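You operate a simulated robot arm through the tools that you are given. There is no shell and no other tool.

The job below is to be done with a simulated robot arm. You get a single attempt, and the scene is never put back.

## Task
Seal the last side of the square glass unit, then vent the dispenser and switch it off.
Fine: TURN to the bare side, hold SEAL for the whole side; vent till the gauge reads 0 and shut the vent again.

The check looks at the end state, three seconds after you hand in, the way a careful person would. Anything else that was tipped, shoved, dropped, spilled or broken makes it a failure. Lids that push on must go on centred and level and be pressed home; caps that screw on are set level and turned clockwise until they are tight.

## Robot
A 7-joint arm with a two-finger parallel gripper, fixed in place. Base frame: the origin is at the foot of the arm, x ahead of it, y to its left, z up. Readings come in mm, rad, newtons and seconds.
With the tool pointing down near the work surface it reaches from about 240 to 680 mm from the base axis. Its first joint turns from -1.152 to 1.152 rad. Payload 2.4 kg.
Tool frame: the origin (TCP) lies between the finger pads and is the grasp point; the fingertips stand 30 mm ahead of it; z points along the fingers, y is the line along which they close. The gripper opens to 94 mm. The fingers are 28 mm wide and 10 mm thick; the gripper's body (50 by 96 mm) begins 55 mm behind the TCP.
Orientation is told as [roll, pitch, yaw] about the base's x, y, z axes, in that order, counted from this pose: with the fingers straight down and closing along the base's y, the tool's x points along the base's -x, its y along +y and its z along -z.

## Interface
- The arm moves only by the tool arm_command. Its arguments are lists of equal length, an entry for each row: "rotation": the turn, a rotation vector about the tool's x, y, z in rad, a list of three; "linear": the shift along the tool's x, y, z in mm, a list of three; "hand": the opening, from 0 (shut) to 1 (fully open). In form: {"rotation": [[rx, ry, rz], ...], "linear": [[dx, dy, dz], ...], "hand": [hand, ...]}. A call has 1 to 20 rows; each row is the pose to reach, as a shift and turn from the pose commanded when the call began, along the tool's axes at that moment. Each row takes 0.2 s and may step no farther than 50 mm and 0.15 rad from the row before; otherwise, or with a gripper value out of range, the whole call is refused. Where a pose cannot be reached the arm comes as near as it can. A force on the tool above 90 N (or 10 N above the force at the start of the call, whichever is more), or a blocked arm, ends the call early, and 0.2 s more pass. The fingers move at their own pace (about 153 mm/s each) and stop on an object; they squeeze with about 30 N. The grip force told is the motor's: it shows also when the fingers shut on nothing. Time passes only in rows, and 0.2 s behind the last, so rows that repeat a pose let the fingers close. It gives the time, the measured TCP pose, the force on the tool (base axes), the opening and the grip force at its end, in the units of the frame above (readings bear some noise), with the torque about the TCP (base axes, N m) and any sound that the robot's microphone picked up.
- Cameras (640 x 400 px; columns grow to the right, rows downward): "scene" is fixed at [47.4, 482, 1449.1]; the picture's right is [-0.66, -0.76, 0.00], its down [-0.40, 0.35, -0.85] and it looks along [0.64, -0.56, -0.53] (base axes); focal length 322 px, centre (320, 200). "wrist" rides on the gripper at [76, 14, -102] in the tool frame; the picture's right is [-0.18, 0.98, 0.00], its down [-0.75, -0.14, -0.64] and it looks along [-0.63, -0.12, 0.77] (tool axes); focal length 243 px, centre (320, 200). There is no depth. A picture from a camera that has moved, and an enlarged one, comes with that camera's place and axes in the base frame and with its lens.
- capture(camera): a new picture of that camera. No time passes.
- zoom(camera, box): a new picture of the part [left, top, right, bottom] of that camera's present view, enlarged. No time passes.
- sign_off(): hands the job in; it is judged then, once.

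Places have to be worked out from the pictures, the camera data and where the tool is seen. Open the gripper and draw the arm clear of the work before you hand the job in, unless the task says otherwise.

The tools are called after "Call:" as a command line: name --argument value ..., lists and objects as JSON in quotes. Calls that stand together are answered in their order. arm_command: Moves the arm, as the interface text tells. Its arguments: {"type":"object","properties":{"rotation":{"type":"array"},"linear":{"type":"array"},"hand":{"type":"array"}},"required":["rotation","linear","hand"]} The other tools are called the same way: capture (camera) takes a picture; zoom (camera, box) takes an enlarged picture of a part of a camera's view; sign_off () hands the job in.

At the start:

```text
t: 0.0
ee_pos: [366.0, -114.9, 1189.9]
tool_rot: [-0.001, 0.001, 0.002]
ft_force: [0.2, 0.9, 0.6]
torque: [-0.05, 0.02, -0.01]
finger_gap: 93.9
finger_force: 0.1
```

scene: 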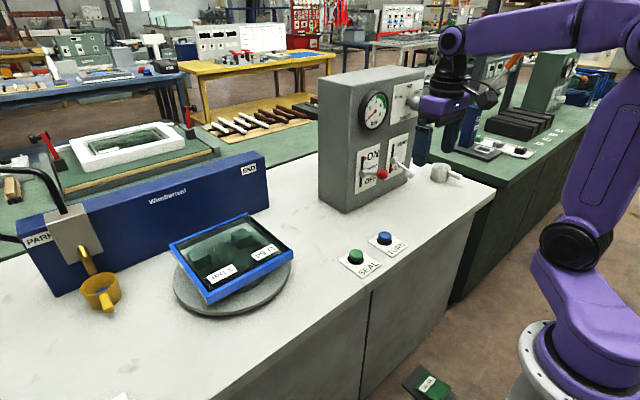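
wrist: 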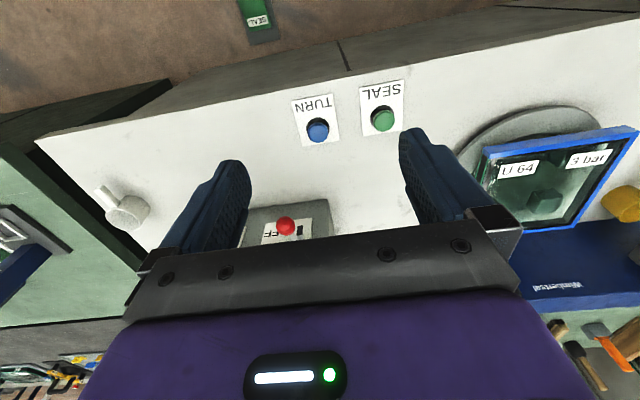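

The scene shows a panel with a gauge, ON/OFF lever, a vent, two buttons and a turntable with the glass unit. I'll zoom in on the parts to understand them before moving.

Call:
zoom --camera "scene" --box '[310, 60, 470, 220]'

Call:
zoom --camera "scene" --box '[150, 190, 310, 330]'

Call:
zoom --camera "scene" --box '[0, 150, 280, 325]'

Call:
zoom --camera "wrist" --box '[60, 70, 460, 270]'

Call:
zoom --camera "scene" --box '[320, 220, 480, 320]'

Call:
zoom --camera "wrist" --box '[440, 80, 640, 300]'

```text
2.50 times, centred on (390, 140) of scene
camera zoom: at [47.4, 482.0, 1449.1], right [-0.66, -0.76, 0.0], down [-0.4, 0.35, -0.85], along [0.64, -0.56, -0.53], focal length 804 px, centre (145, 350)
```

zoom: 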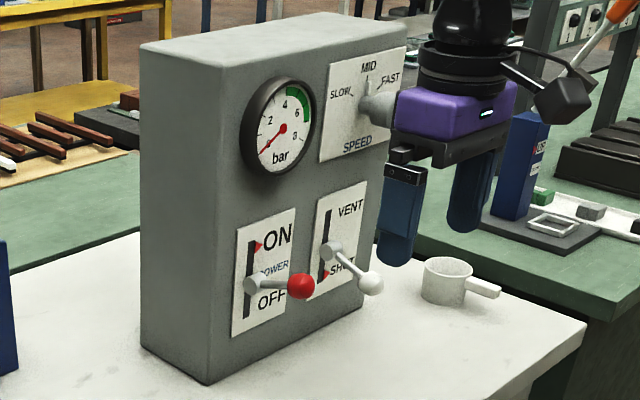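

```text
2.86 times, centred on (230, 260) of scene
camera zoom: at [47.4, 482.0, 1449.1], right [-0.66, -0.76, 0.0], down [-0.4, 0.35, -0.85], along [0.64, -0.56, -0.53], focal length 919 px, centre (577, 29)
```

zoom: 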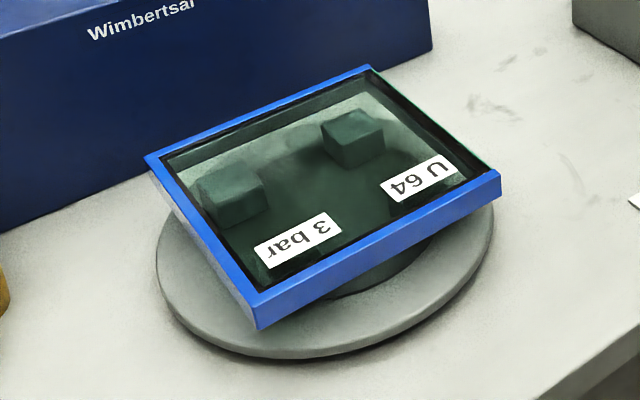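

```text
2.29 times, centred on (140, 238) of scene
camera zoom: at [47.4, 482.0, 1449.1], right [-0.66, -0.76, 0.0], down [-0.4, 0.35, -0.85], along [0.64, -0.56, -0.53], focal length 735 px, centre (731, 114)
```

zoom: 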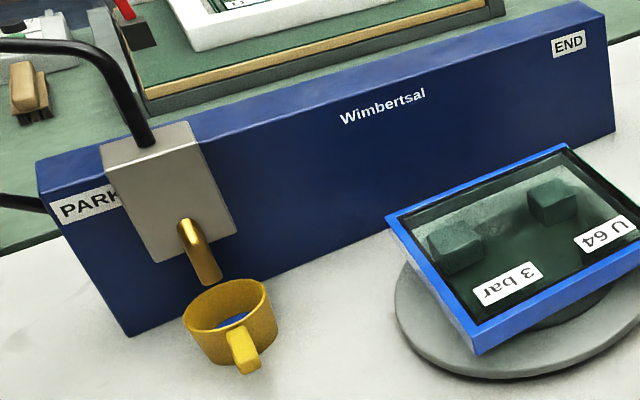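

```text
1.60 times, centred on (260, 170) of wrist
camera zoom: at [288.8, -102.1, 1292.6], right [0.18, 0.98, 0.0], down [0.75, -0.14, 0.64], along [0.63, -0.12, -0.77], focal length 388 px, centre (416, 248)
```

zoom: 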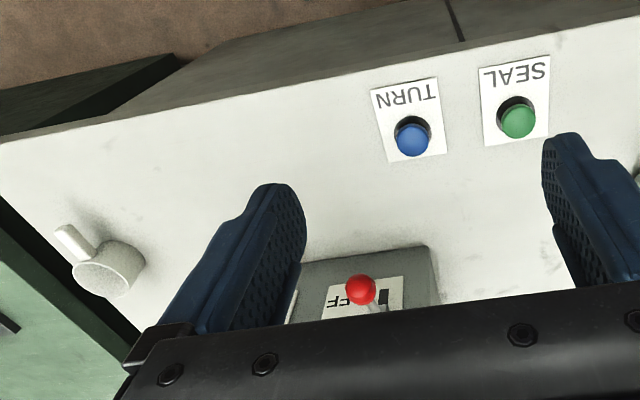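

```text
4.00 times, centred on (400, 270) of scene
camera zoom: at [47.4, 482.0, 1449.1], right [-0.66, -0.76, 0.0], down [-0.4, 0.35, -0.85], along [0.64, -0.56, -0.53], focal length 1287 px, centre (0, -80)
```

zoom: 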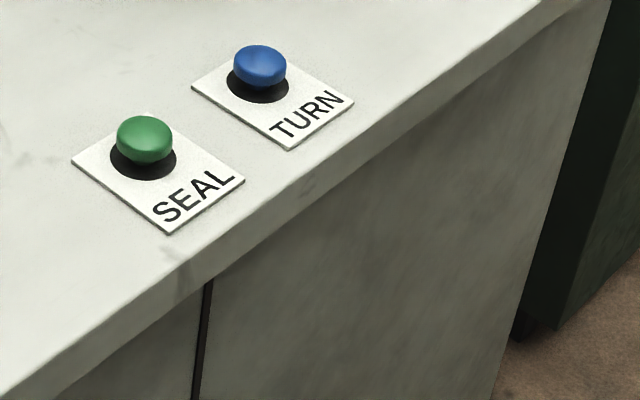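

```text
1.82 times, centred on (540, 190) of wrist
camera zoom: at [288.8, -102.1, 1292.6], right [0.18, 0.98, 0.0], down [0.75, -0.14, 0.64], along [0.63, -0.12, -0.77], focal length 441 px, centre (-80, 218)
```

zoom: 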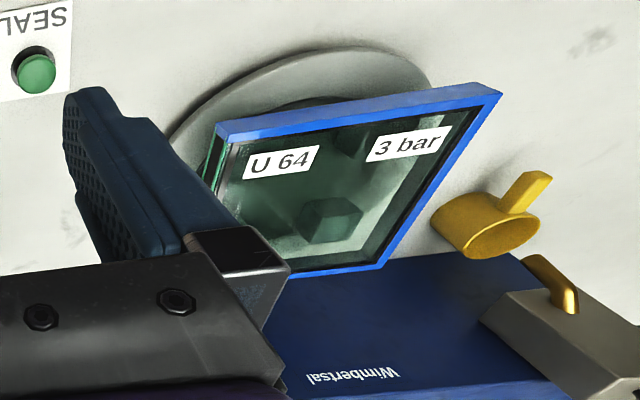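

I need finer detail of the gauge, levers and speed knob, plus the card on the floor.

Call:
zoom --camera "scene" --box '[360, 85, 400, 135]'

Call:
zoom --camera "scene" --box '[360, 130, 420, 200]'

Call:
zoom --camera "scene" --box '[380, 70, 430, 130]'

Call:
zoom --camera "scene" --box '[390, 350, 470, 400]'

Call:
zoom --camera "scene" --box '[70, 230, 140, 320]'

Call:
zoom --camera "scene" --box '[415, 80, 545, 200]'

```text
8.00 times, centred on (380, 110) of scene
camera zoom: at [47.4, 482.0, 1449.1], right [-0.66, -0.76, 0.0], down [-0.4, 0.35, -0.85], along [0.64, -0.56, -0.53], focal length 2574 px, centre (-160, 920)
```

zoom: 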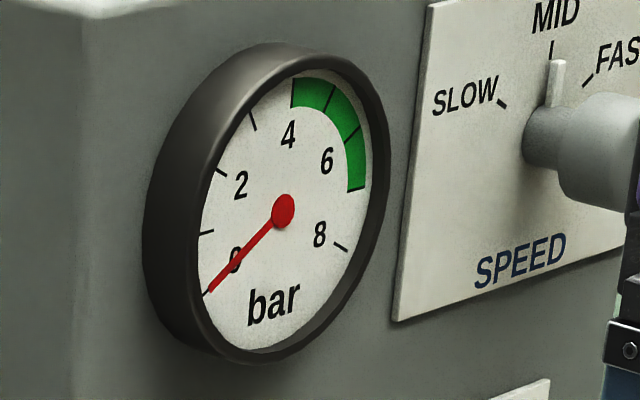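

```text
5.71 times, centred on (390, 165) of scene
camera zoom: at [47.4, 482.0, 1449.1], right [-0.66, -0.76, 0.0], down [-0.4, 0.35, -0.85], along [0.64, -0.56, -0.53], focal length 1839 px, centre (-80, 400)
```

zoom: 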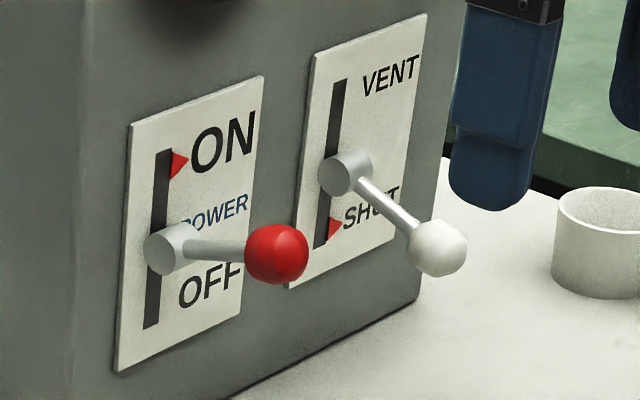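

```text
6.67 times, centred on (405, 100) of scene
camera zoom: at [47.4, 482.0, 1449.1], right [-0.66, -0.76, 0.0], down [-0.4, 0.35, -0.85], along [0.64, -0.56, -0.53], focal length 2145 px, centre (-247, 867)
```

zoom: 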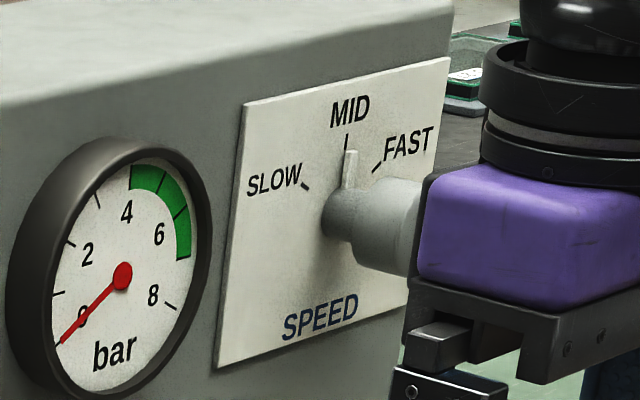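

```text
8.00 times, centred on (430, 375) of scene
camera zoom: at [47.4, 482.0, 1449.1], right [-0.66, -0.76, 0.0], down [-0.4, 0.35, -0.85], along [0.64, -0.56, -0.53], focal length 2574 px, centre (-560, -1200)
```

zoom: 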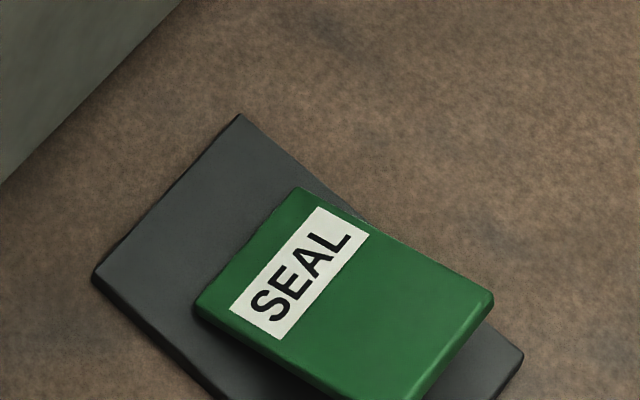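

```text
4.44 times, centred on (105, 275) of scene
camera zoom: at [47.4, 482.0, 1449.1], right [-0.66, -0.76, 0.0], down [-0.4, 0.35, -0.85], along [0.64, -0.56, -0.53], focal length 1430 px, centre (1276, -133)
```

zoom: 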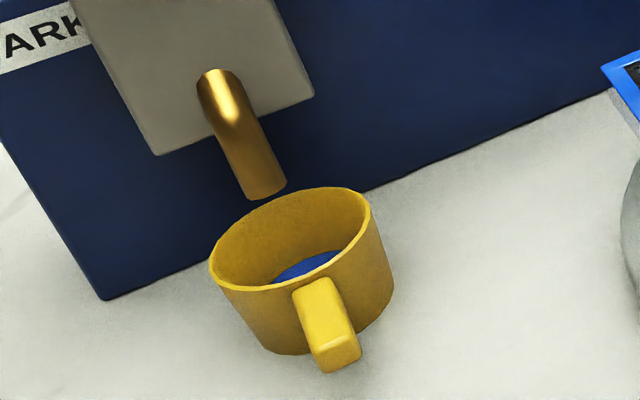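

```text
3.33 times, centred on (480, 140) of scene
camera zoom: at [47.4, 482.0, 1449.1], right [-0.66, -0.76, 0.0], down [-0.4, 0.35, -0.85], along [0.64, -0.56, -0.53], focal length 1072 px, centre (-213, 400)
```

zoom: 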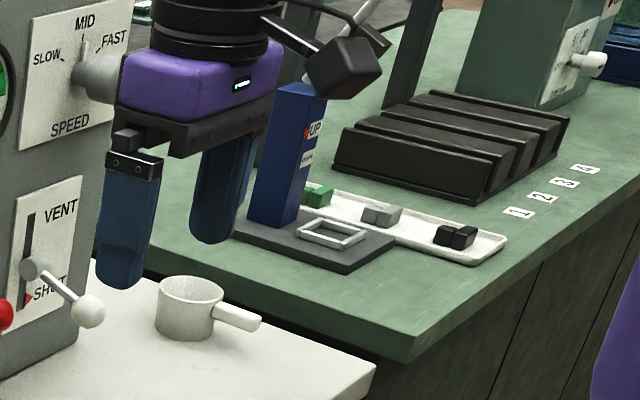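

The gauge reads 0, POWER looks up (ON), and VENT looks down (SHUT). The bare glass edge faces the panel. I triangulate TURN at about (475,-142,865) and the red knob at about (567,-213,1007). I'll tilt the tool and drop back to view the panel with the wrist camera.

Call:
arm_command --rotation '[[0, -0.14, 0], [0, -0.28, 0], [0, -0.42, 0], [0, -0.56, 0], [0, -0.7, 0]]' --linear '[[10, -10, 20], [20, -20, 50], [30, -30, 80], [40, -40, 105], [46, -50, 120]]' --hand '[1, 1, 0.5, 0, 0]'

```text
t: 1.2
ee_pos: [344.2, -168.2, 1089.7]
tool_rot: [0.006, -0.663, 0.001]
ft_force: [0.2, 0.0, 0.2]
torque: [0.01, 0.01, -0.03]
finger_gap: 0.0
finger_force: 29.7
out of reach, approached as far as the arm can: row 5
```

The arm stopped slightly short of the pose. I'll look from here.

Call:
capture --camera "wrist"

Call:
capture --camera "scene"

```text
taken
camera wrist: at [219.3, -155.7, 1124.2], right [0.14, 0.98, 0.12], down [0.2, -0.15, 0.97], along [0.97, -0.11, -0.22], focal length 243 px, centre (320, 200)
```

wrist: 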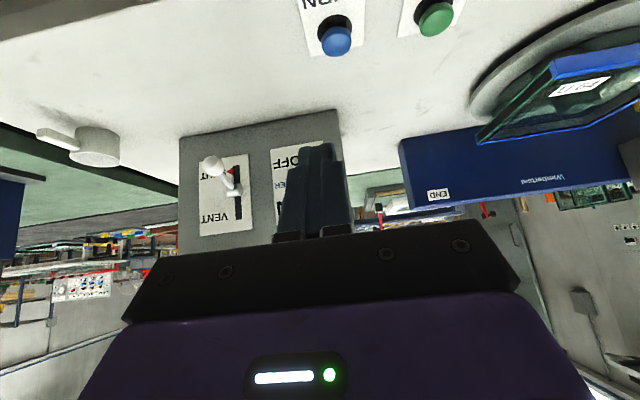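

```text
taken
```

scene: 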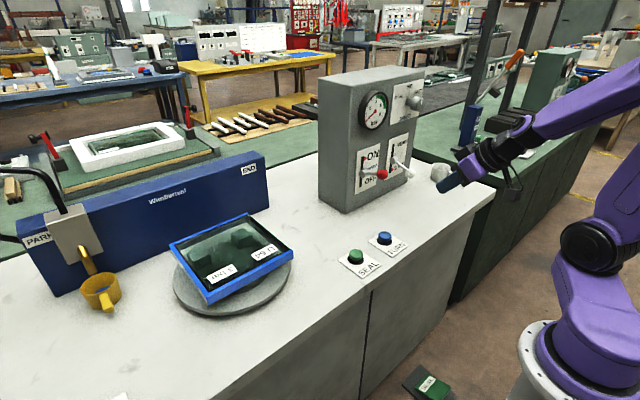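

The scene view of the panel is now clear, so I'll zoom there and on the wrist view.

Call:
zoom --camera "scene" --box '[350, 70, 430, 200]'

Call:
zoom --camera "wrist" --box '[160, 100, 400, 260]'

Call:
zoom --camera "scene" --box '[355, 80, 405, 140]'

```text
3.08 times, centred on (390, 135) of scene
camera zoom: at [47.4, 482.0, 1449.1], right [-0.66, -0.76, 0.0], down [-0.4, 0.35, -0.85], along [0.64, -0.56, -0.53], focal length 990 px, centre (105, 400)
```

zoom: 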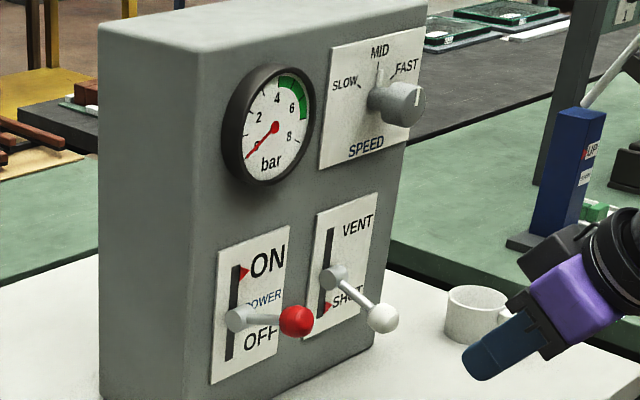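

```text
2.50 times, centred on (280, 180) of wrist
camera zoom: at [219.3, -155.7, 1124.2], right [0.14, 0.98, 0.12], down [0.2, -0.15, 0.97], along [0.97, -0.11, -0.22], focal length 606 px, centre (420, 250)
```

zoom: 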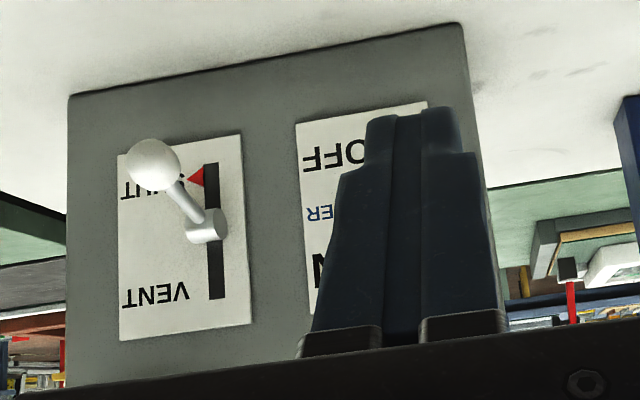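

```text
6.67 times, centred on (380, 110) of scene
camera zoom: at [47.4, 482.0, 1449.1], right [-0.66, -0.76, 0.0], down [-0.4, 0.35, -0.85], along [0.64, -0.56, -0.53], focal length 2145 px, centre (-80, 800)
```

zoom: 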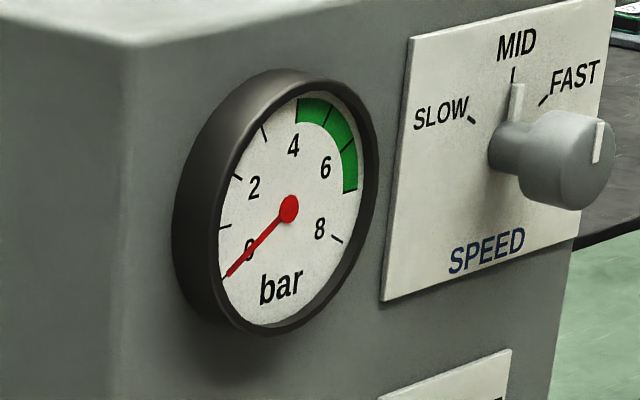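

The gauge still reads 0. The unit is a square of about 217 mm aligned with the base axes, and its bare side faces -y. I refine TURN to about (480,-142,865) and SEAL to about (480,-21,865). I'll bring the tool back to vertical above TURN with the fingers shut.

Call:
arm_command --rotation '[[0, 0.14, 0], [0, 0.28, 0], [0, 0.42, 0], [0, 0.56, 0], [0, 0.7, 0], [0, 0.7, 0]]' --linear '[[-3, 5, 35], [-6, 10, 70], [-10, 15, 105], [-14, 20, 140], [-18, 25, 172], [-18, 25, 172]]' --hand '[0, 0, 0, 0, 0, 0]'

```text
t: 2.6
ee_pos: [469.6, -143.6, 971.6]
tool_rot: [0.001, 0.004, -0.001]
ft_force: [0.0, -0.4, -0.1]
torque: [0.02, 0.0, 0.0]
finger_gap: 0.0
finger_force: 29.6
```

The tool is vertical at (470,-144,972). I'll check the button position with the wrist camera.

Call:
capture --camera "wrist"

Call:
zoom --camera "scene" --box '[310, 60, 470, 280]'

```text
taken
camera wrist: at [391.6, -129.8, 1073.4], right [0.18, 0.98, 0.0], down [0.75, -0.14, 0.64], along [0.63, -0.12, -0.77], focal length 243 px, centre (320, 200)
```

wrist: 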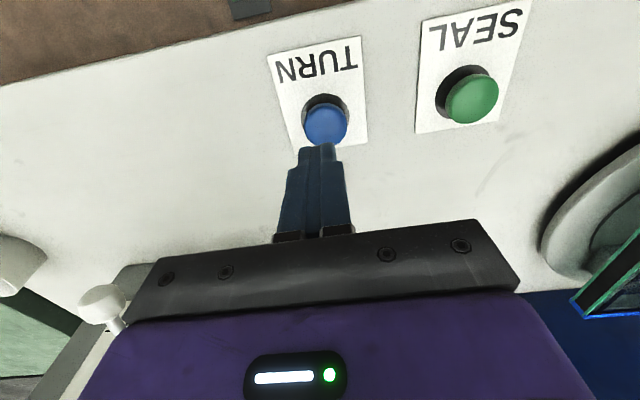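

```text
1.82 times, centred on (390, 170) of scene
camera zoom: at [47.4, 482.0, 1449.1], right [-0.66, -0.76, 0.0], down [-0.4, 0.35, -0.85], along [0.64, -0.56, -0.53], focal length 585 px, centre (193, 254)
```

zoom: 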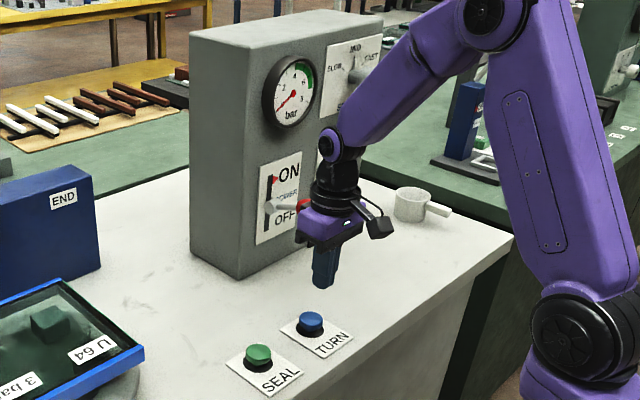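

The button is directly below at about (477,-141), with its top near z 868. I'll line up and lower the tip to about z 876.

Call:
arm_command --rotation '[[0, 0, 0], [0, 0, 0], [0, 0, 0], [0, 0, 0]]' --linear '[[-7, 2, 20], [-7, 2, 45], [-7, 2, 60], [-7, 2, 66]]' --hand '[0, 0, 0, 0]'

Call:
capture --camera "wrist"

Call:
zoom --camera "scene" --box '[340, 190, 440, 280]'

```text
t: 3.6
ee_pos: [476.7, -140.8, 906.0]
tool_rot: [0.001, 0.0, 0.001]
ft_force: [-1.0, -0.1, 1.7]
torque: [-0.02, 0.03, -0.02]
finger_gap: 0.3
finger_force: 29.9
```

```text
taken
camera wrist: at [398.0, -128.0, 1007.2], right [0.18, 0.98, 0.0], down [0.75, -0.14, 0.64], along [0.63, -0.12, -0.77], focal length 243 px, centre (320, 200)
```

wrist: 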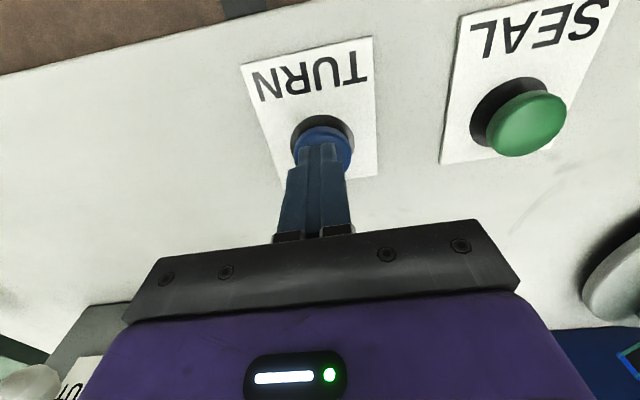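

```text
4.44 times, centred on (390, 235) of scene
camera zoom: at [47.4, 482.0, 1449.1], right [-0.66, -0.76, 0.0], down [-0.4, 0.35, -0.85], along [0.64, -0.56, -0.53], focal length 1430 px, centre (9, 44)
```

zoom: 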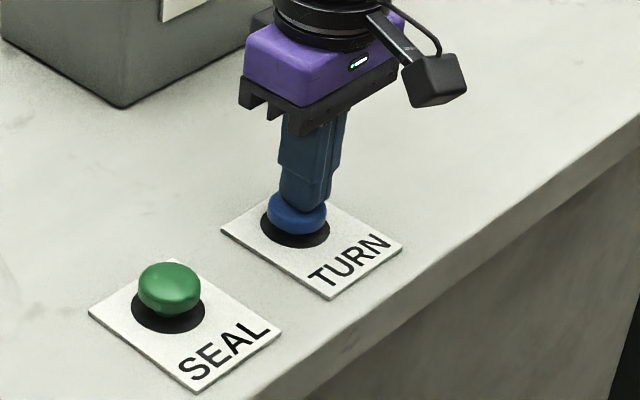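

The tip is touching or nearly touching the TURN button. I'll press down a little, one step at a time, and read the force and any sound.

Call:
arm_command --rotation '[[0, 0, 0], [0, 0, 0]]' --linear '[[0, 0, 1.5], [0, 0, 3]]' --hand '[0, 0]'

Call:
zoom --camera "scene" --box '[150, 190, 310, 330]'

```text
t: 4.2
ee_pos: [474.9, -141.0, 901.6]
tool_rot: [0.0, 0.002, 0.0]
ft_force: [-1.5, -0.3, 3.5]
torque: [-0.03, 0.11, 0.03]
finger_gap: 0.1
finger_force: 30.0
heard: click
```

```text
2.86 times, centred on (230, 260) of scene
camera zoom: at [47.3, 482.0, 1449.1], right [-0.66, -0.76, 0.0], down [-0.4, 0.35, -0.85], along [0.64, -0.56, -0.53], focal length 919 px, centre (577, 29)
```

zoom: 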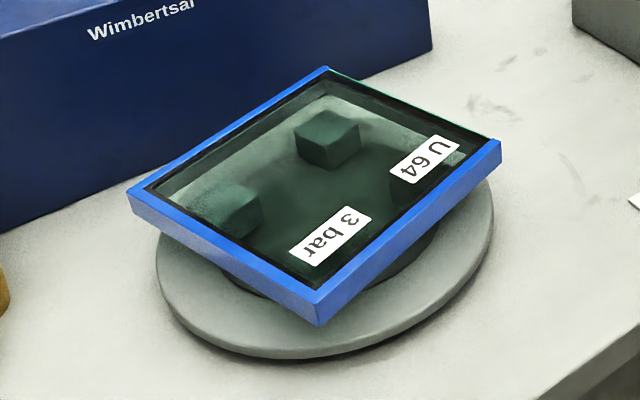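

TURN clicked and the unit is rotating counter-clockwise, bringing the bare side toward the beam. I'll release and see whether it keeps indexing on its own.

Call:
arm_command --rotation '[[0, 0, 0]]' --linear '[[0, 0, -12]]' --hand '[0]'

Call:
zoom --camera "scene" --box '[150, 190, 310, 330]'

```text
t: 4.6
ee_pos: [476.0, -141.9, 913.2]
tool_rot: [-0.001, -0.002, -0.001]
ft_force: [0.2, 0.0, -0.6]
torque: [-0.05, 0.0, 0.02]
finger_gap: 0.0
finger_force: 30.3
```

```text
2.86 times, centred on (230, 260) of scene
camera zoom: at [47.4, 482.0, 1449.1], right [-0.66, -0.76, 0.0], down [-0.4, 0.35, -0.85], along [0.64, -0.56, -0.53], focal length 919 px, centre (577, 29)
```

zoom: 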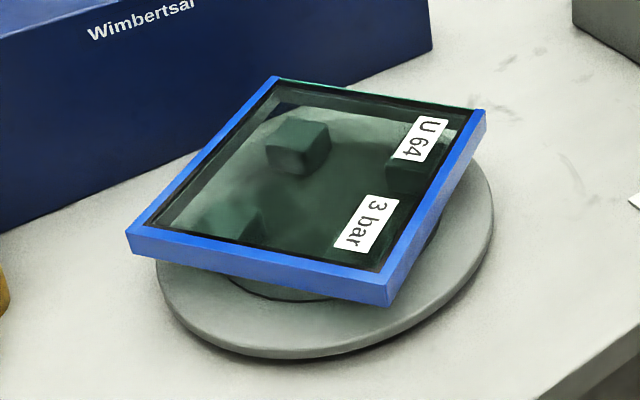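

It keeps turning after release, so TURN indexes by itself. I'll raise the arm, move over SEAL while it finishes, and then check.

Call:
arm_command --rotation '[[0, 0, 0], [0, 0, 0], [0, 0, 0], [0, 0, 0], [0, 0, 0], [0, 0, 0]]' --linear '[[0, 0, -15], [0, 40, -25], [0, 80, -25], [0, 110, -20], [0, 121, -10], [0, 121, -10]]' --hand '[0, 0, 0, 0, 0, 0]'

Call:
capture --camera "scene"

Call:
zoom --camera "scene" --box '[150, 190, 310, 330]'

Call:
capture --camera "wrist"

```text
t: 6.0
ee_pos: [475.6, -20.0, 924.4]
tool_rot: [0.001, -0.003, -0.002]
ft_force: [-0.3, 1.2, -0.8]
torque: [0.02, -0.02, -0.01]
finger_gap: 0.0
finger_force: 29.9
```

```text
taken
```

scene: 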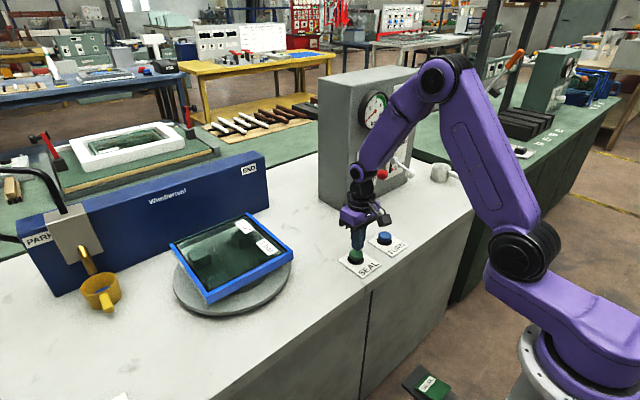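

```text
2.86 times, centred on (230, 260) of scene
camera zoom: at [47.4, 482.0, 1449.1], right [-0.66, -0.76, 0.0], down [-0.4, 0.35, -0.85], along [0.64, -0.56, -0.53], focal length 919 px, centre (577, 29)
```

zoom: 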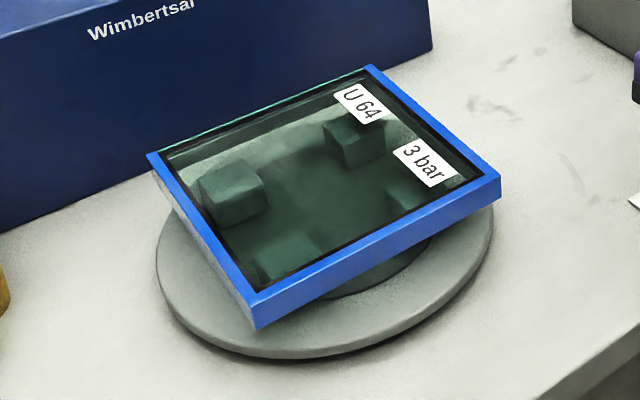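

```text
taken
camera wrist: at [398.9, -6.8, 1026.4], right [0.18, 0.98, 0.0], down [0.75, -0.14, 0.64], along [0.63, -0.12, -0.77], focal length 243 px, centre (320, 200)
```

wrist: 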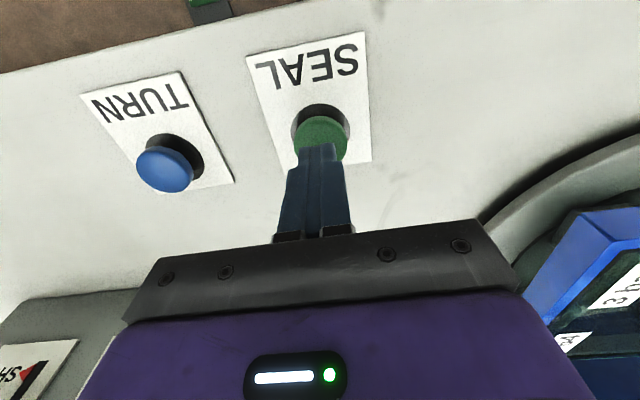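

The turn finished and the bare side now faces the beam. The lever geometry gives the red knob 21 mm above its hub (ON) and the white knob 22 mm below its hub (SHUT). I'll check the gauge before sealing.

Call:
zoom --camera "scene" --box '[350, 80, 400, 140]'

Call:
zoom --camera "scene" --box '[10, 190, 170, 330]'

```text
6.67 times, centred on (375, 110) of scene
camera zoom: at [47.4, 482.0, 1449.1], right [-0.66, -0.76, 0.0], down [-0.4, 0.35, -0.85], along [0.64, -0.56, -0.53], focal length 2145 px, centre (-47, 800)
```

zoom: 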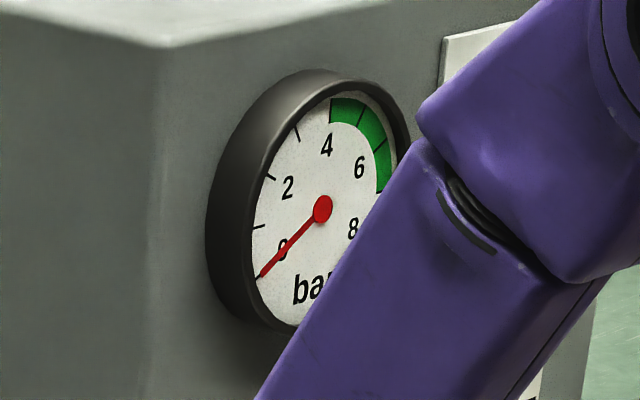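

```text
2.86 times, centred on (90, 260) of scene
camera zoom: at [47.4, 482.0, 1449.1], right [-0.66, -0.76, 0.0], down [-0.4, 0.35, -0.85], along [0.64, -0.56, -0.53], focal length 919 px, centre (977, 29)
```

zoom: 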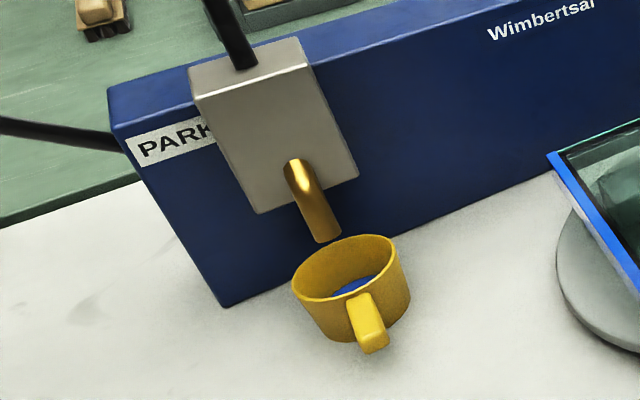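

The gauge is at 0 and the nozzle is at PARK. I'll press SEAL and hold it, watching the carriage, bead and gauge in short steps.

Call:
arm_command --rotation '[[0, 0, 0], [0, 0, 0], [0, 0, 0]]' --linear '[[-1, 0, 15], [-1, 0, 20], [-1, 0, 23.5]]' --hand '[0, 0, 0]'

Call:
capture --camera "scene"

Call:
zoom --camera "scene" --box '[350, 80, 400, 140]'

```text
t: 6.8
ee_pos: [478.1, -19.8, 900.3]
tool_rot: [0.0, -0.001, -0.001]
ft_force: [0.0, 0.0, 4.6]
torque: [-0.02, 0.01, -0.04]
finger_gap: 0.2
finger_force: 30.5
heard: click
```

```text
taken
```

scene: 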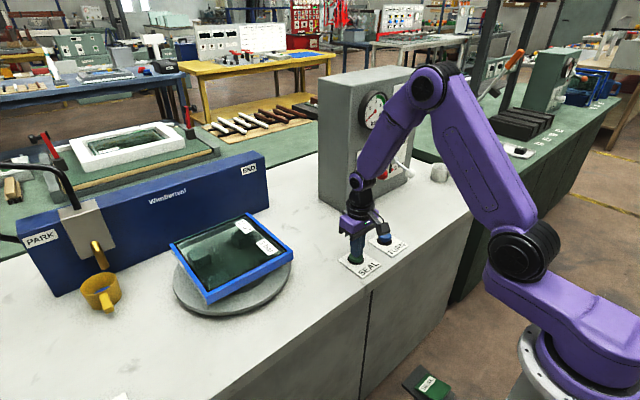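

```text
6.67 times, centred on (375, 110) of scene
camera zoom: at [47.4, 482.0, 1449.1], right [-0.66, -0.76, 0.0], down [-0.4, 0.35, -0.85], along [0.64, -0.56, -0.53], focal length 2145 px, centre (-47, 800)
```

zoom: 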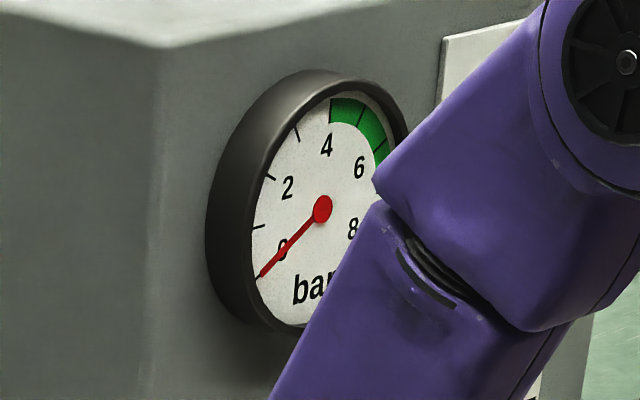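

SEAL clicked and the carriage is moving, with the gauge still at 0. I'll keep holding and check again before the nozzle reaches the glass.

Call:
arm_command --rotation '[[0, 0, 0]]' --linear '[[0, 0, 0.5]]' --hand '[0]'

Call:
zoom --camera "scene" --box '[350, 80, 400, 140]'

Call:
zoom --camera "scene" --box '[20, 150, 300, 330]'

```text
t: 7.2
ee_pos: [476.8, -20.4, 900.2]
tool_rot: [0.001, -0.001, -0.001]
ft_force: [-0.1, 0.6, 5.2]
torque: [0.02, -0.02, -0.01]
finger_gap: 0.0
finger_force: 29.6
```

```text
6.67 times, centred on (375, 110) of scene
camera zoom: at [47.3, 482.0, 1449.1], right [-0.66, -0.76, 0.0], down [-0.4, 0.35, -0.85], along [0.64, -0.56, -0.53], focal length 2145 px, centre (-47, 800)
```

zoom: 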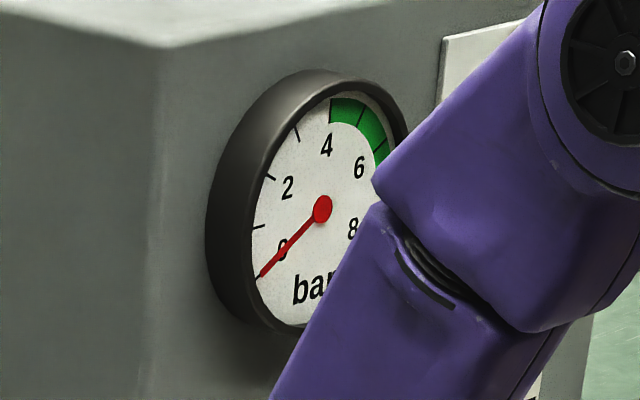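

```text
2.22 times, centred on (160, 240) of scene
camera zoom: at [47.3, 482.0, 1449.1], right [-0.66, -0.76, 0.0], down [-0.4, 0.35, -0.85], along [0.64, -0.56, -0.53], focal length 715 px, centre (676, 111)
```

zoom: 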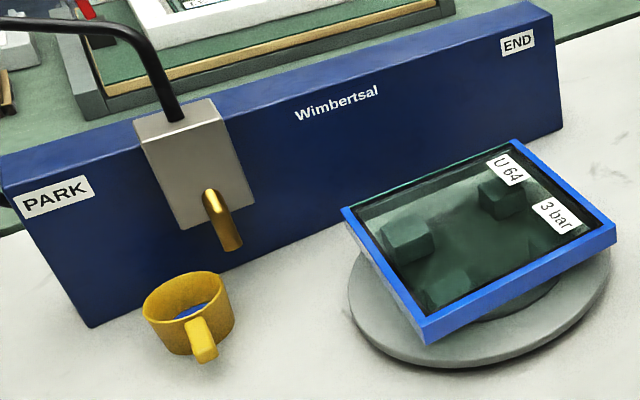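

The carriage is moving steadily and the gauge is still 0 before it reaches the glass. I'll keep holding and check in small steps whether pressure and bead appear as the nozzle meets the edge.

Call:
arm_command --rotation '[[0, 0, 0], [0, 0, 0], [0, 0, 0]]' --linear '[[0, 0, 0], [0, 0, 0], [0, 0, 0]]' --hand '[0, 0, 0]'

Call:
zoom --camera "scene" --box '[350, 80, 400, 140]'

Call:
zoom --camera "scene" --box '[20, 150, 300, 330]'

```text
t: 8.0
ee_pos: [477.8, -19.8, 901.6]
tool_rot: [0.0, -0.001, 0.0]
ft_force: [2.6, 0.8, 6.1]
torque: [0.03, -0.04, -0.04]
finger_gap: 0.3
finger_force: 29.9
```

```text
6.67 times, centred on (375, 110) of scene
camera zoom: at [47.4, 482.0, 1449.1], right [-0.66, -0.76, 0.0], down [-0.4, 0.35, -0.85], along [0.64, -0.56, -0.53], focal length 2145 px, centre (-47, 800)
```

zoom: 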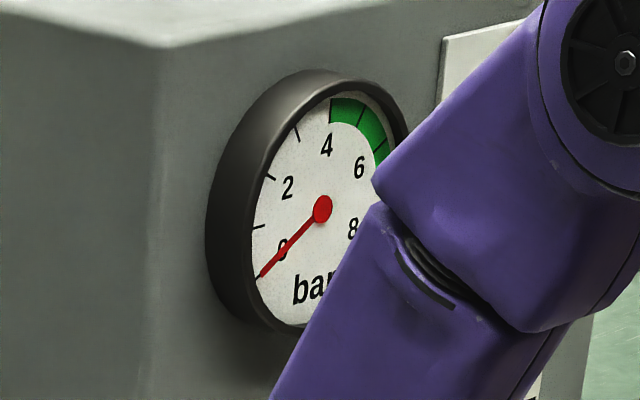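

```text
2.22 times, centred on (160, 240) of scene
camera zoom: at [47.4, 482.0, 1449.1], right [-0.66, -0.76, 0.0], down [-0.4, 0.35, -0.85], along [0.64, -0.56, -0.53], focal length 715 px, centre (676, 111)
```

zoom: 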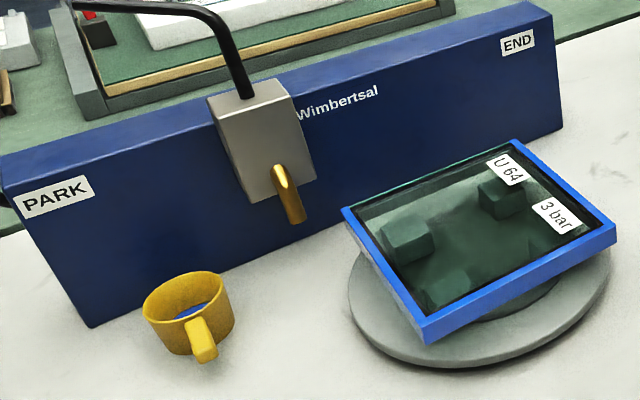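

The nozzle is about 0.6 s short of the glass corner. I'll hold on for one more short step and look.

Call:
arm_command --rotation '[[0, 0, 0], [0, 0, 0]]' --linear '[[0, 0, 0], [0, 0, 0]]' --hand '[0, 0]'

Call:
zoom --camera "scene" --box '[350, 80, 400, 140]'

Call:
zoom --camera "scene" --box '[100, 170, 260, 280]'

```text
t: 8.6
ee_pos: [476.9, -19.3, 900.6]
tool_rot: [0.001, -0.003, 0.0]
ft_force: [2.9, 0.9, 6.4]
torque: [0.01, -0.06, -0.01]
finger_gap: 0.1
finger_force: 29.7
```

```text
6.67 times, centred on (375, 110) of scene
camera zoom: at [47.4, 482.0, 1449.1], right [-0.66, -0.76, 0.0], down [-0.4, 0.35, -0.85], along [0.64, -0.56, -0.53], focal length 2145 px, centre (-47, 800)
```

zoom: 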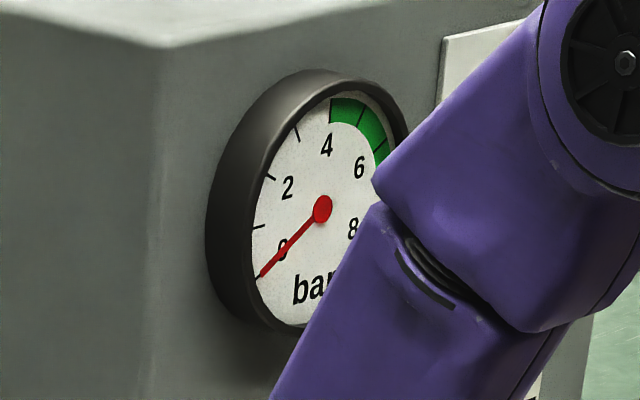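

```text
3.64 times, centred on (180, 225) of scene
camera zoom: at [47.4, 482.0, 1449.1], right [-0.66, -0.76, 0.0], down [-0.4, 0.35, -0.85], along [0.64, -0.56, -0.53], focal length 1170 px, centre (829, 109)
```

zoom: 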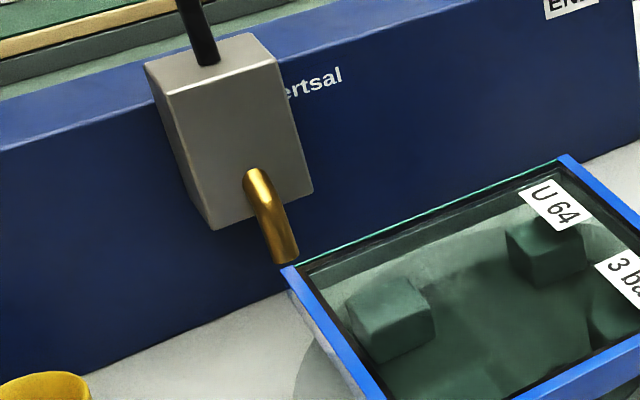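

The nozzle is right at the corner. I'll take one more short step to see whether bead comes out.

Call:
arm_command --rotation '[[0, 0, 0]]' --linear '[[0, 0, 0]]' --hand '[0]'

Call:
zoom --camera "scene" --box '[350, 80, 400, 140]'

Call:
zoom --camera "scene" --box '[150, 190, 250, 260]'

```text
t: 9.0
ee_pos: [476.9, -20.3, 899.7]
tool_rot: [0.0, -0.003, 0.0]
ft_force: [2.6, 0.5, 5.8]
torque: [0.02, -0.09, -0.02]
finger_gap: 0.2
finger_force: 30.3
```

```text
6.67 times, centred on (375, 110) of scene
camera zoom: at [47.4, 482.0, 1449.1], right [-0.66, -0.76, 0.0], down [-0.4, 0.35, -0.85], along [0.64, -0.56, -0.53], focal length 2145 px, centre (-47, 800)
```

zoom: 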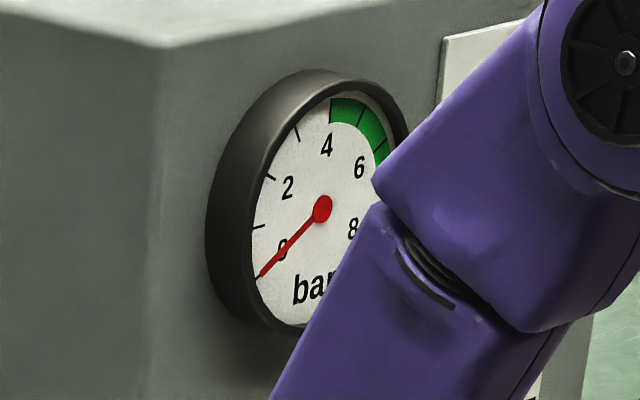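

```text
5.71 times, centred on (200, 225) of scene
camera zoom: at [47.4, 482.0, 1449.1], right [-0.66, -0.76, 0.0], down [-0.4, 0.35, -0.85], along [0.64, -0.56, -0.53], focal length 1839 px, centre (1006, 57)
```

zoom: 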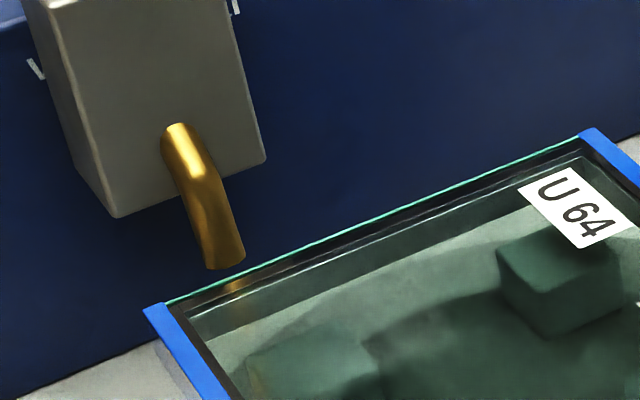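

The nozzle has passed the corner, but I see no bead yet and the gauge still reads 0. I'll take one more short step and look closely to tell whether the bead lags or nothing is being dispensed.

Call:
arm_command --rotation '[[0, 0, 0]]' --linear '[[0, 0, 0]]' --hand '[0]'

Call:
zoom --camera "scene" --box '[350, 80, 400, 140]'

Call:
zoom --camera "scene" --box '[150, 190, 250, 260]'

Call:
capture --camera "wrist"

```text
t: 9.4
ee_pos: [477.3, -19.6, 900.7]
tool_rot: [-0.001, -0.001, 0.0]
ft_force: [2.7, 0.5, 6.3]
torque: [0.0, -0.1, 0.03]
finger_gap: 0.0
finger_force: 29.4
```

```text
6.67 times, centred on (375, 110) of scene
camera zoom: at [47.4, 482.0, 1449.1], right [-0.66, -0.76, 0.0], down [-0.4, 0.35, -0.85], along [0.64, -0.56, -0.53], focal length 2145 px, centre (-47, 800)
```

zoom: 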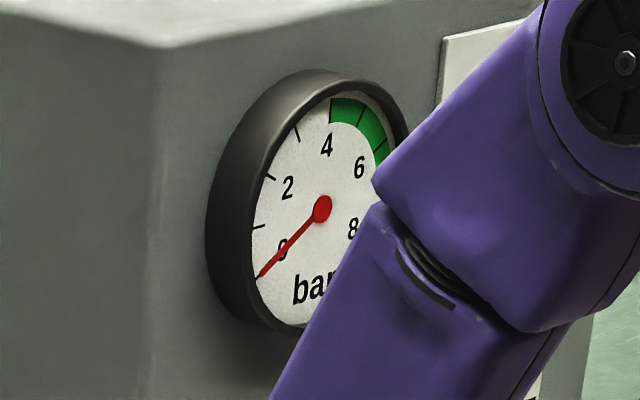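

```text
5.71 times, centred on (200, 225) of scene
camera zoom: at [47.4, 482.0, 1449.1], right [-0.66, -0.76, 0.0], down [-0.4, 0.35, -0.85], along [0.64, -0.56, -0.53], focal length 1839 px, centre (1006, 57)
```

zoom: 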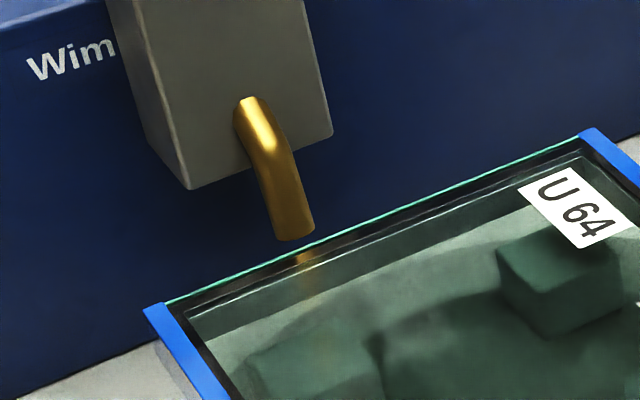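

```text
taken
camera wrist: at [399.5, -6.8, 1002.5], right [0.18, 0.98, 0.0], down [0.75, -0.14, 0.64], along [0.63, -0.12, -0.77], focal length 243 px, centre (320, 200)
```

wrist: 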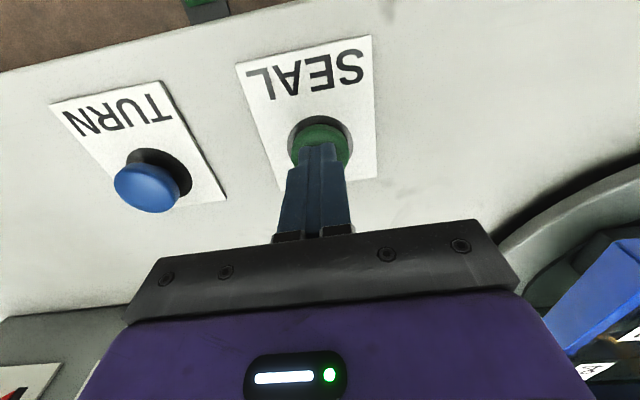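

The nozzle is about 65 mm along the side with a clean edge, so nothing is being laid and the gauge is at 0. Holding on does no harm and the machine may lay on the return, so I'll continue and watch.

Call:
arm_command --rotation '[[0, 0, 0], [0, 0, 0]]' --linear '[[0, 0, 0], [0, 0, 0]]' --hand '[0, 0]'

Call:
zoom --camera "scene" --box '[350, 80, 400, 140]'

Call:
zoom --camera "scene" --box '[150, 170, 290, 260]'

```text
t: 10.0
ee_pos: [478.2, -20.2, 899.1]
tool_rot: [-0.001, -0.001, 0.0]
ft_force: [2.7, 1.6, 6.4]
torque: [0.04, -0.09, -0.03]
finger_gap: 0.1
finger_force: 30.2
```

```text
6.67 times, centred on (375, 110) of scene
camera zoom: at [47.4, 482.0, 1449.1], right [-0.66, -0.76, 0.0], down [-0.4, 0.35, -0.85], along [0.64, -0.56, -0.53], focal length 2145 px, centre (-47, 800)
```

zoom: 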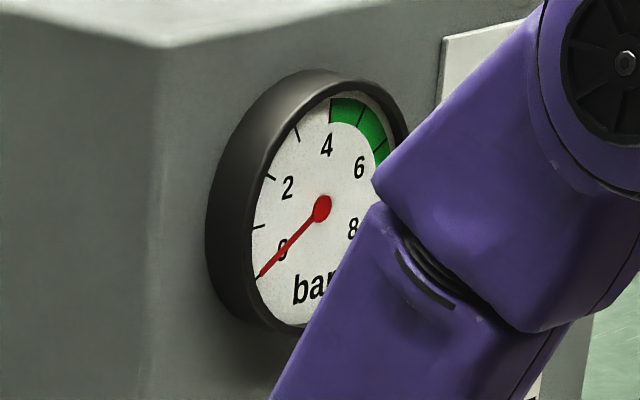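

```text
4.44 times, centred on (220, 215) of scene
camera zoom: at [47.4, 482.0, 1449.1], right [-0.66, -0.76, 0.0], down [-0.4, 0.35, -0.85], along [0.64, -0.56, -0.53], focal length 1430 px, centre (764, 133)
```

zoom: 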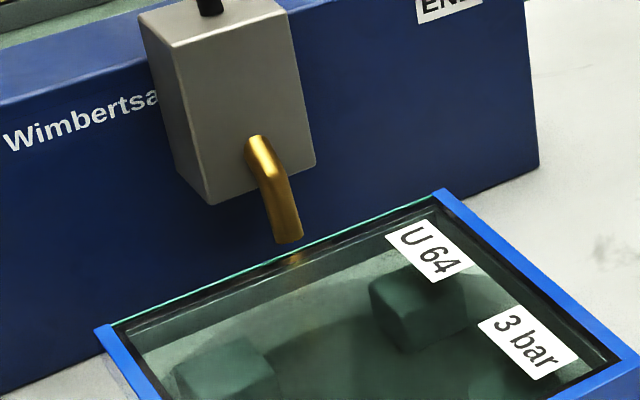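

Still no bead and still 0 bar, with the nozzle at mid-side. I'll keep holding until END.

Call:
arm_command --rotation '[[0, 0, 0], [0, 0, 0], [0, 0, 0], [0, 0, 0]]' --linear '[[0, 0, 0], [0, 0, 0], [0, 0, 0], [0, 0, 0]]' --hand '[0, 0, 0, 0]'

Call:
zoom --camera "scene" --box '[350, 80, 400, 140]'

Call:
zoom --camera "scene" --box '[150, 150, 310, 310]'

```text
t: 11.0
ee_pos: [476.8, -19.6, 900.9]
tool_rot: [0.001, -0.001, 0.0]
ft_force: [1.8, -0.3, 8.0]
torque: [0.02, -0.03, 0.05]
finger_gap: 0.0
finger_force: 30.0
```

```text
6.67 times, centred on (375, 110) of scene
camera zoom: at [47.4, 482.0, 1449.1], right [-0.66, -0.76, 0.0], down [-0.4, 0.35, -0.85], along [0.64, -0.56, -0.53], focal length 2145 px, centre (-47, 800)
```

zoom: 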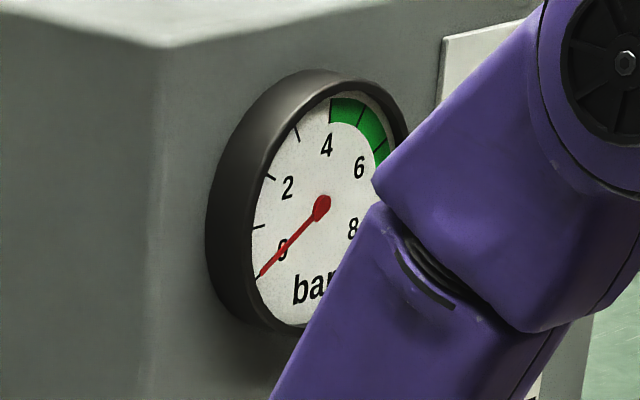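

```text
2.50 times, centred on (230, 230) of scene
camera zoom: at [47.4, 482.0, 1449.1], right [-0.66, -0.76, 0.0], down [-0.4, 0.35, -0.85], along [0.64, -0.56, -0.53], focal length 804 px, centre (545, 125)
```

zoom: 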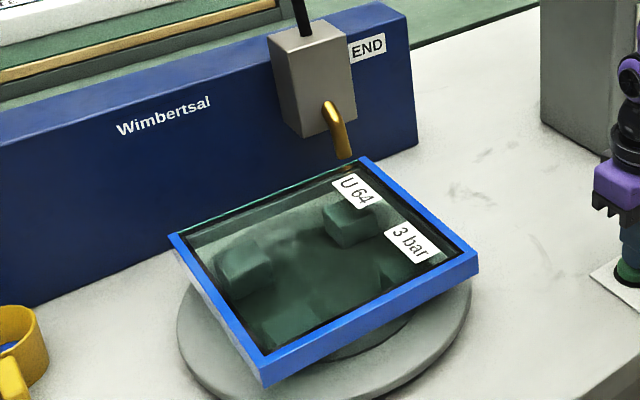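

The nozzle is near the far corner and the needle seems to have just begun to move. I'll keep holding in short steps.

Call:
arm_command --rotation '[[0, 0, 0]]' --linear '[[0, 0, 0]]' --hand '[0]'

Call:
zoom --camera "scene" --box '[350, 80, 400, 140]'

Call:
zoom --camera "scene" --box '[150, 150, 310, 310]'

```text
t: 11.4
ee_pos: [477.8, -19.7, 900.1]
tool_rot: [0.001, 0.0, 0.0]
ft_force: [2.0, -0.1, 6.7]
torque: [0.0, -0.05, -0.01]
finger_gap: 0.0
finger_force: 29.8
```

```text
6.67 times, centred on (375, 110) of scene
camera zoom: at [47.4, 482.0, 1449.1], right [-0.66, -0.76, 0.0], down [-0.4, 0.35, -0.85], along [0.64, -0.56, -0.53], focal length 2145 px, centre (-47, 800)
```

zoom: 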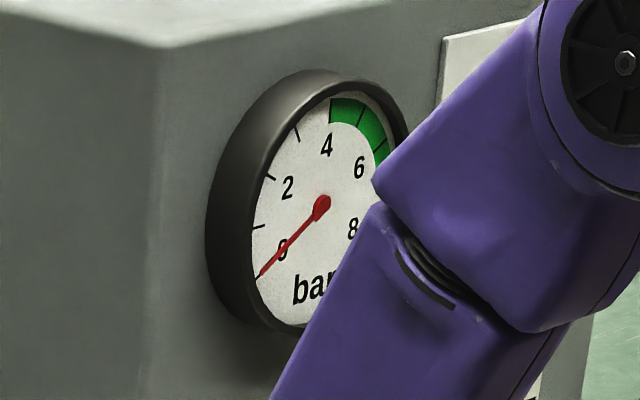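

```text
2.50 times, centred on (230, 230) of scene
camera zoom: at [47.4, 482.0, 1449.1], right [-0.66, -0.76, 0.0], down [-0.4, 0.35, -0.85], along [0.64, -0.56, -0.53], focal length 804 px, centre (545, 125)
```

zoom: 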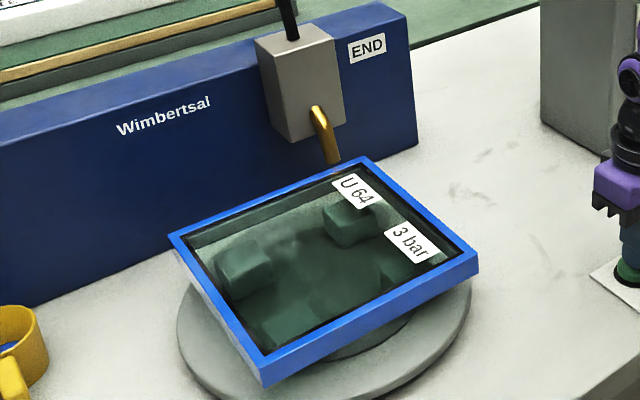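

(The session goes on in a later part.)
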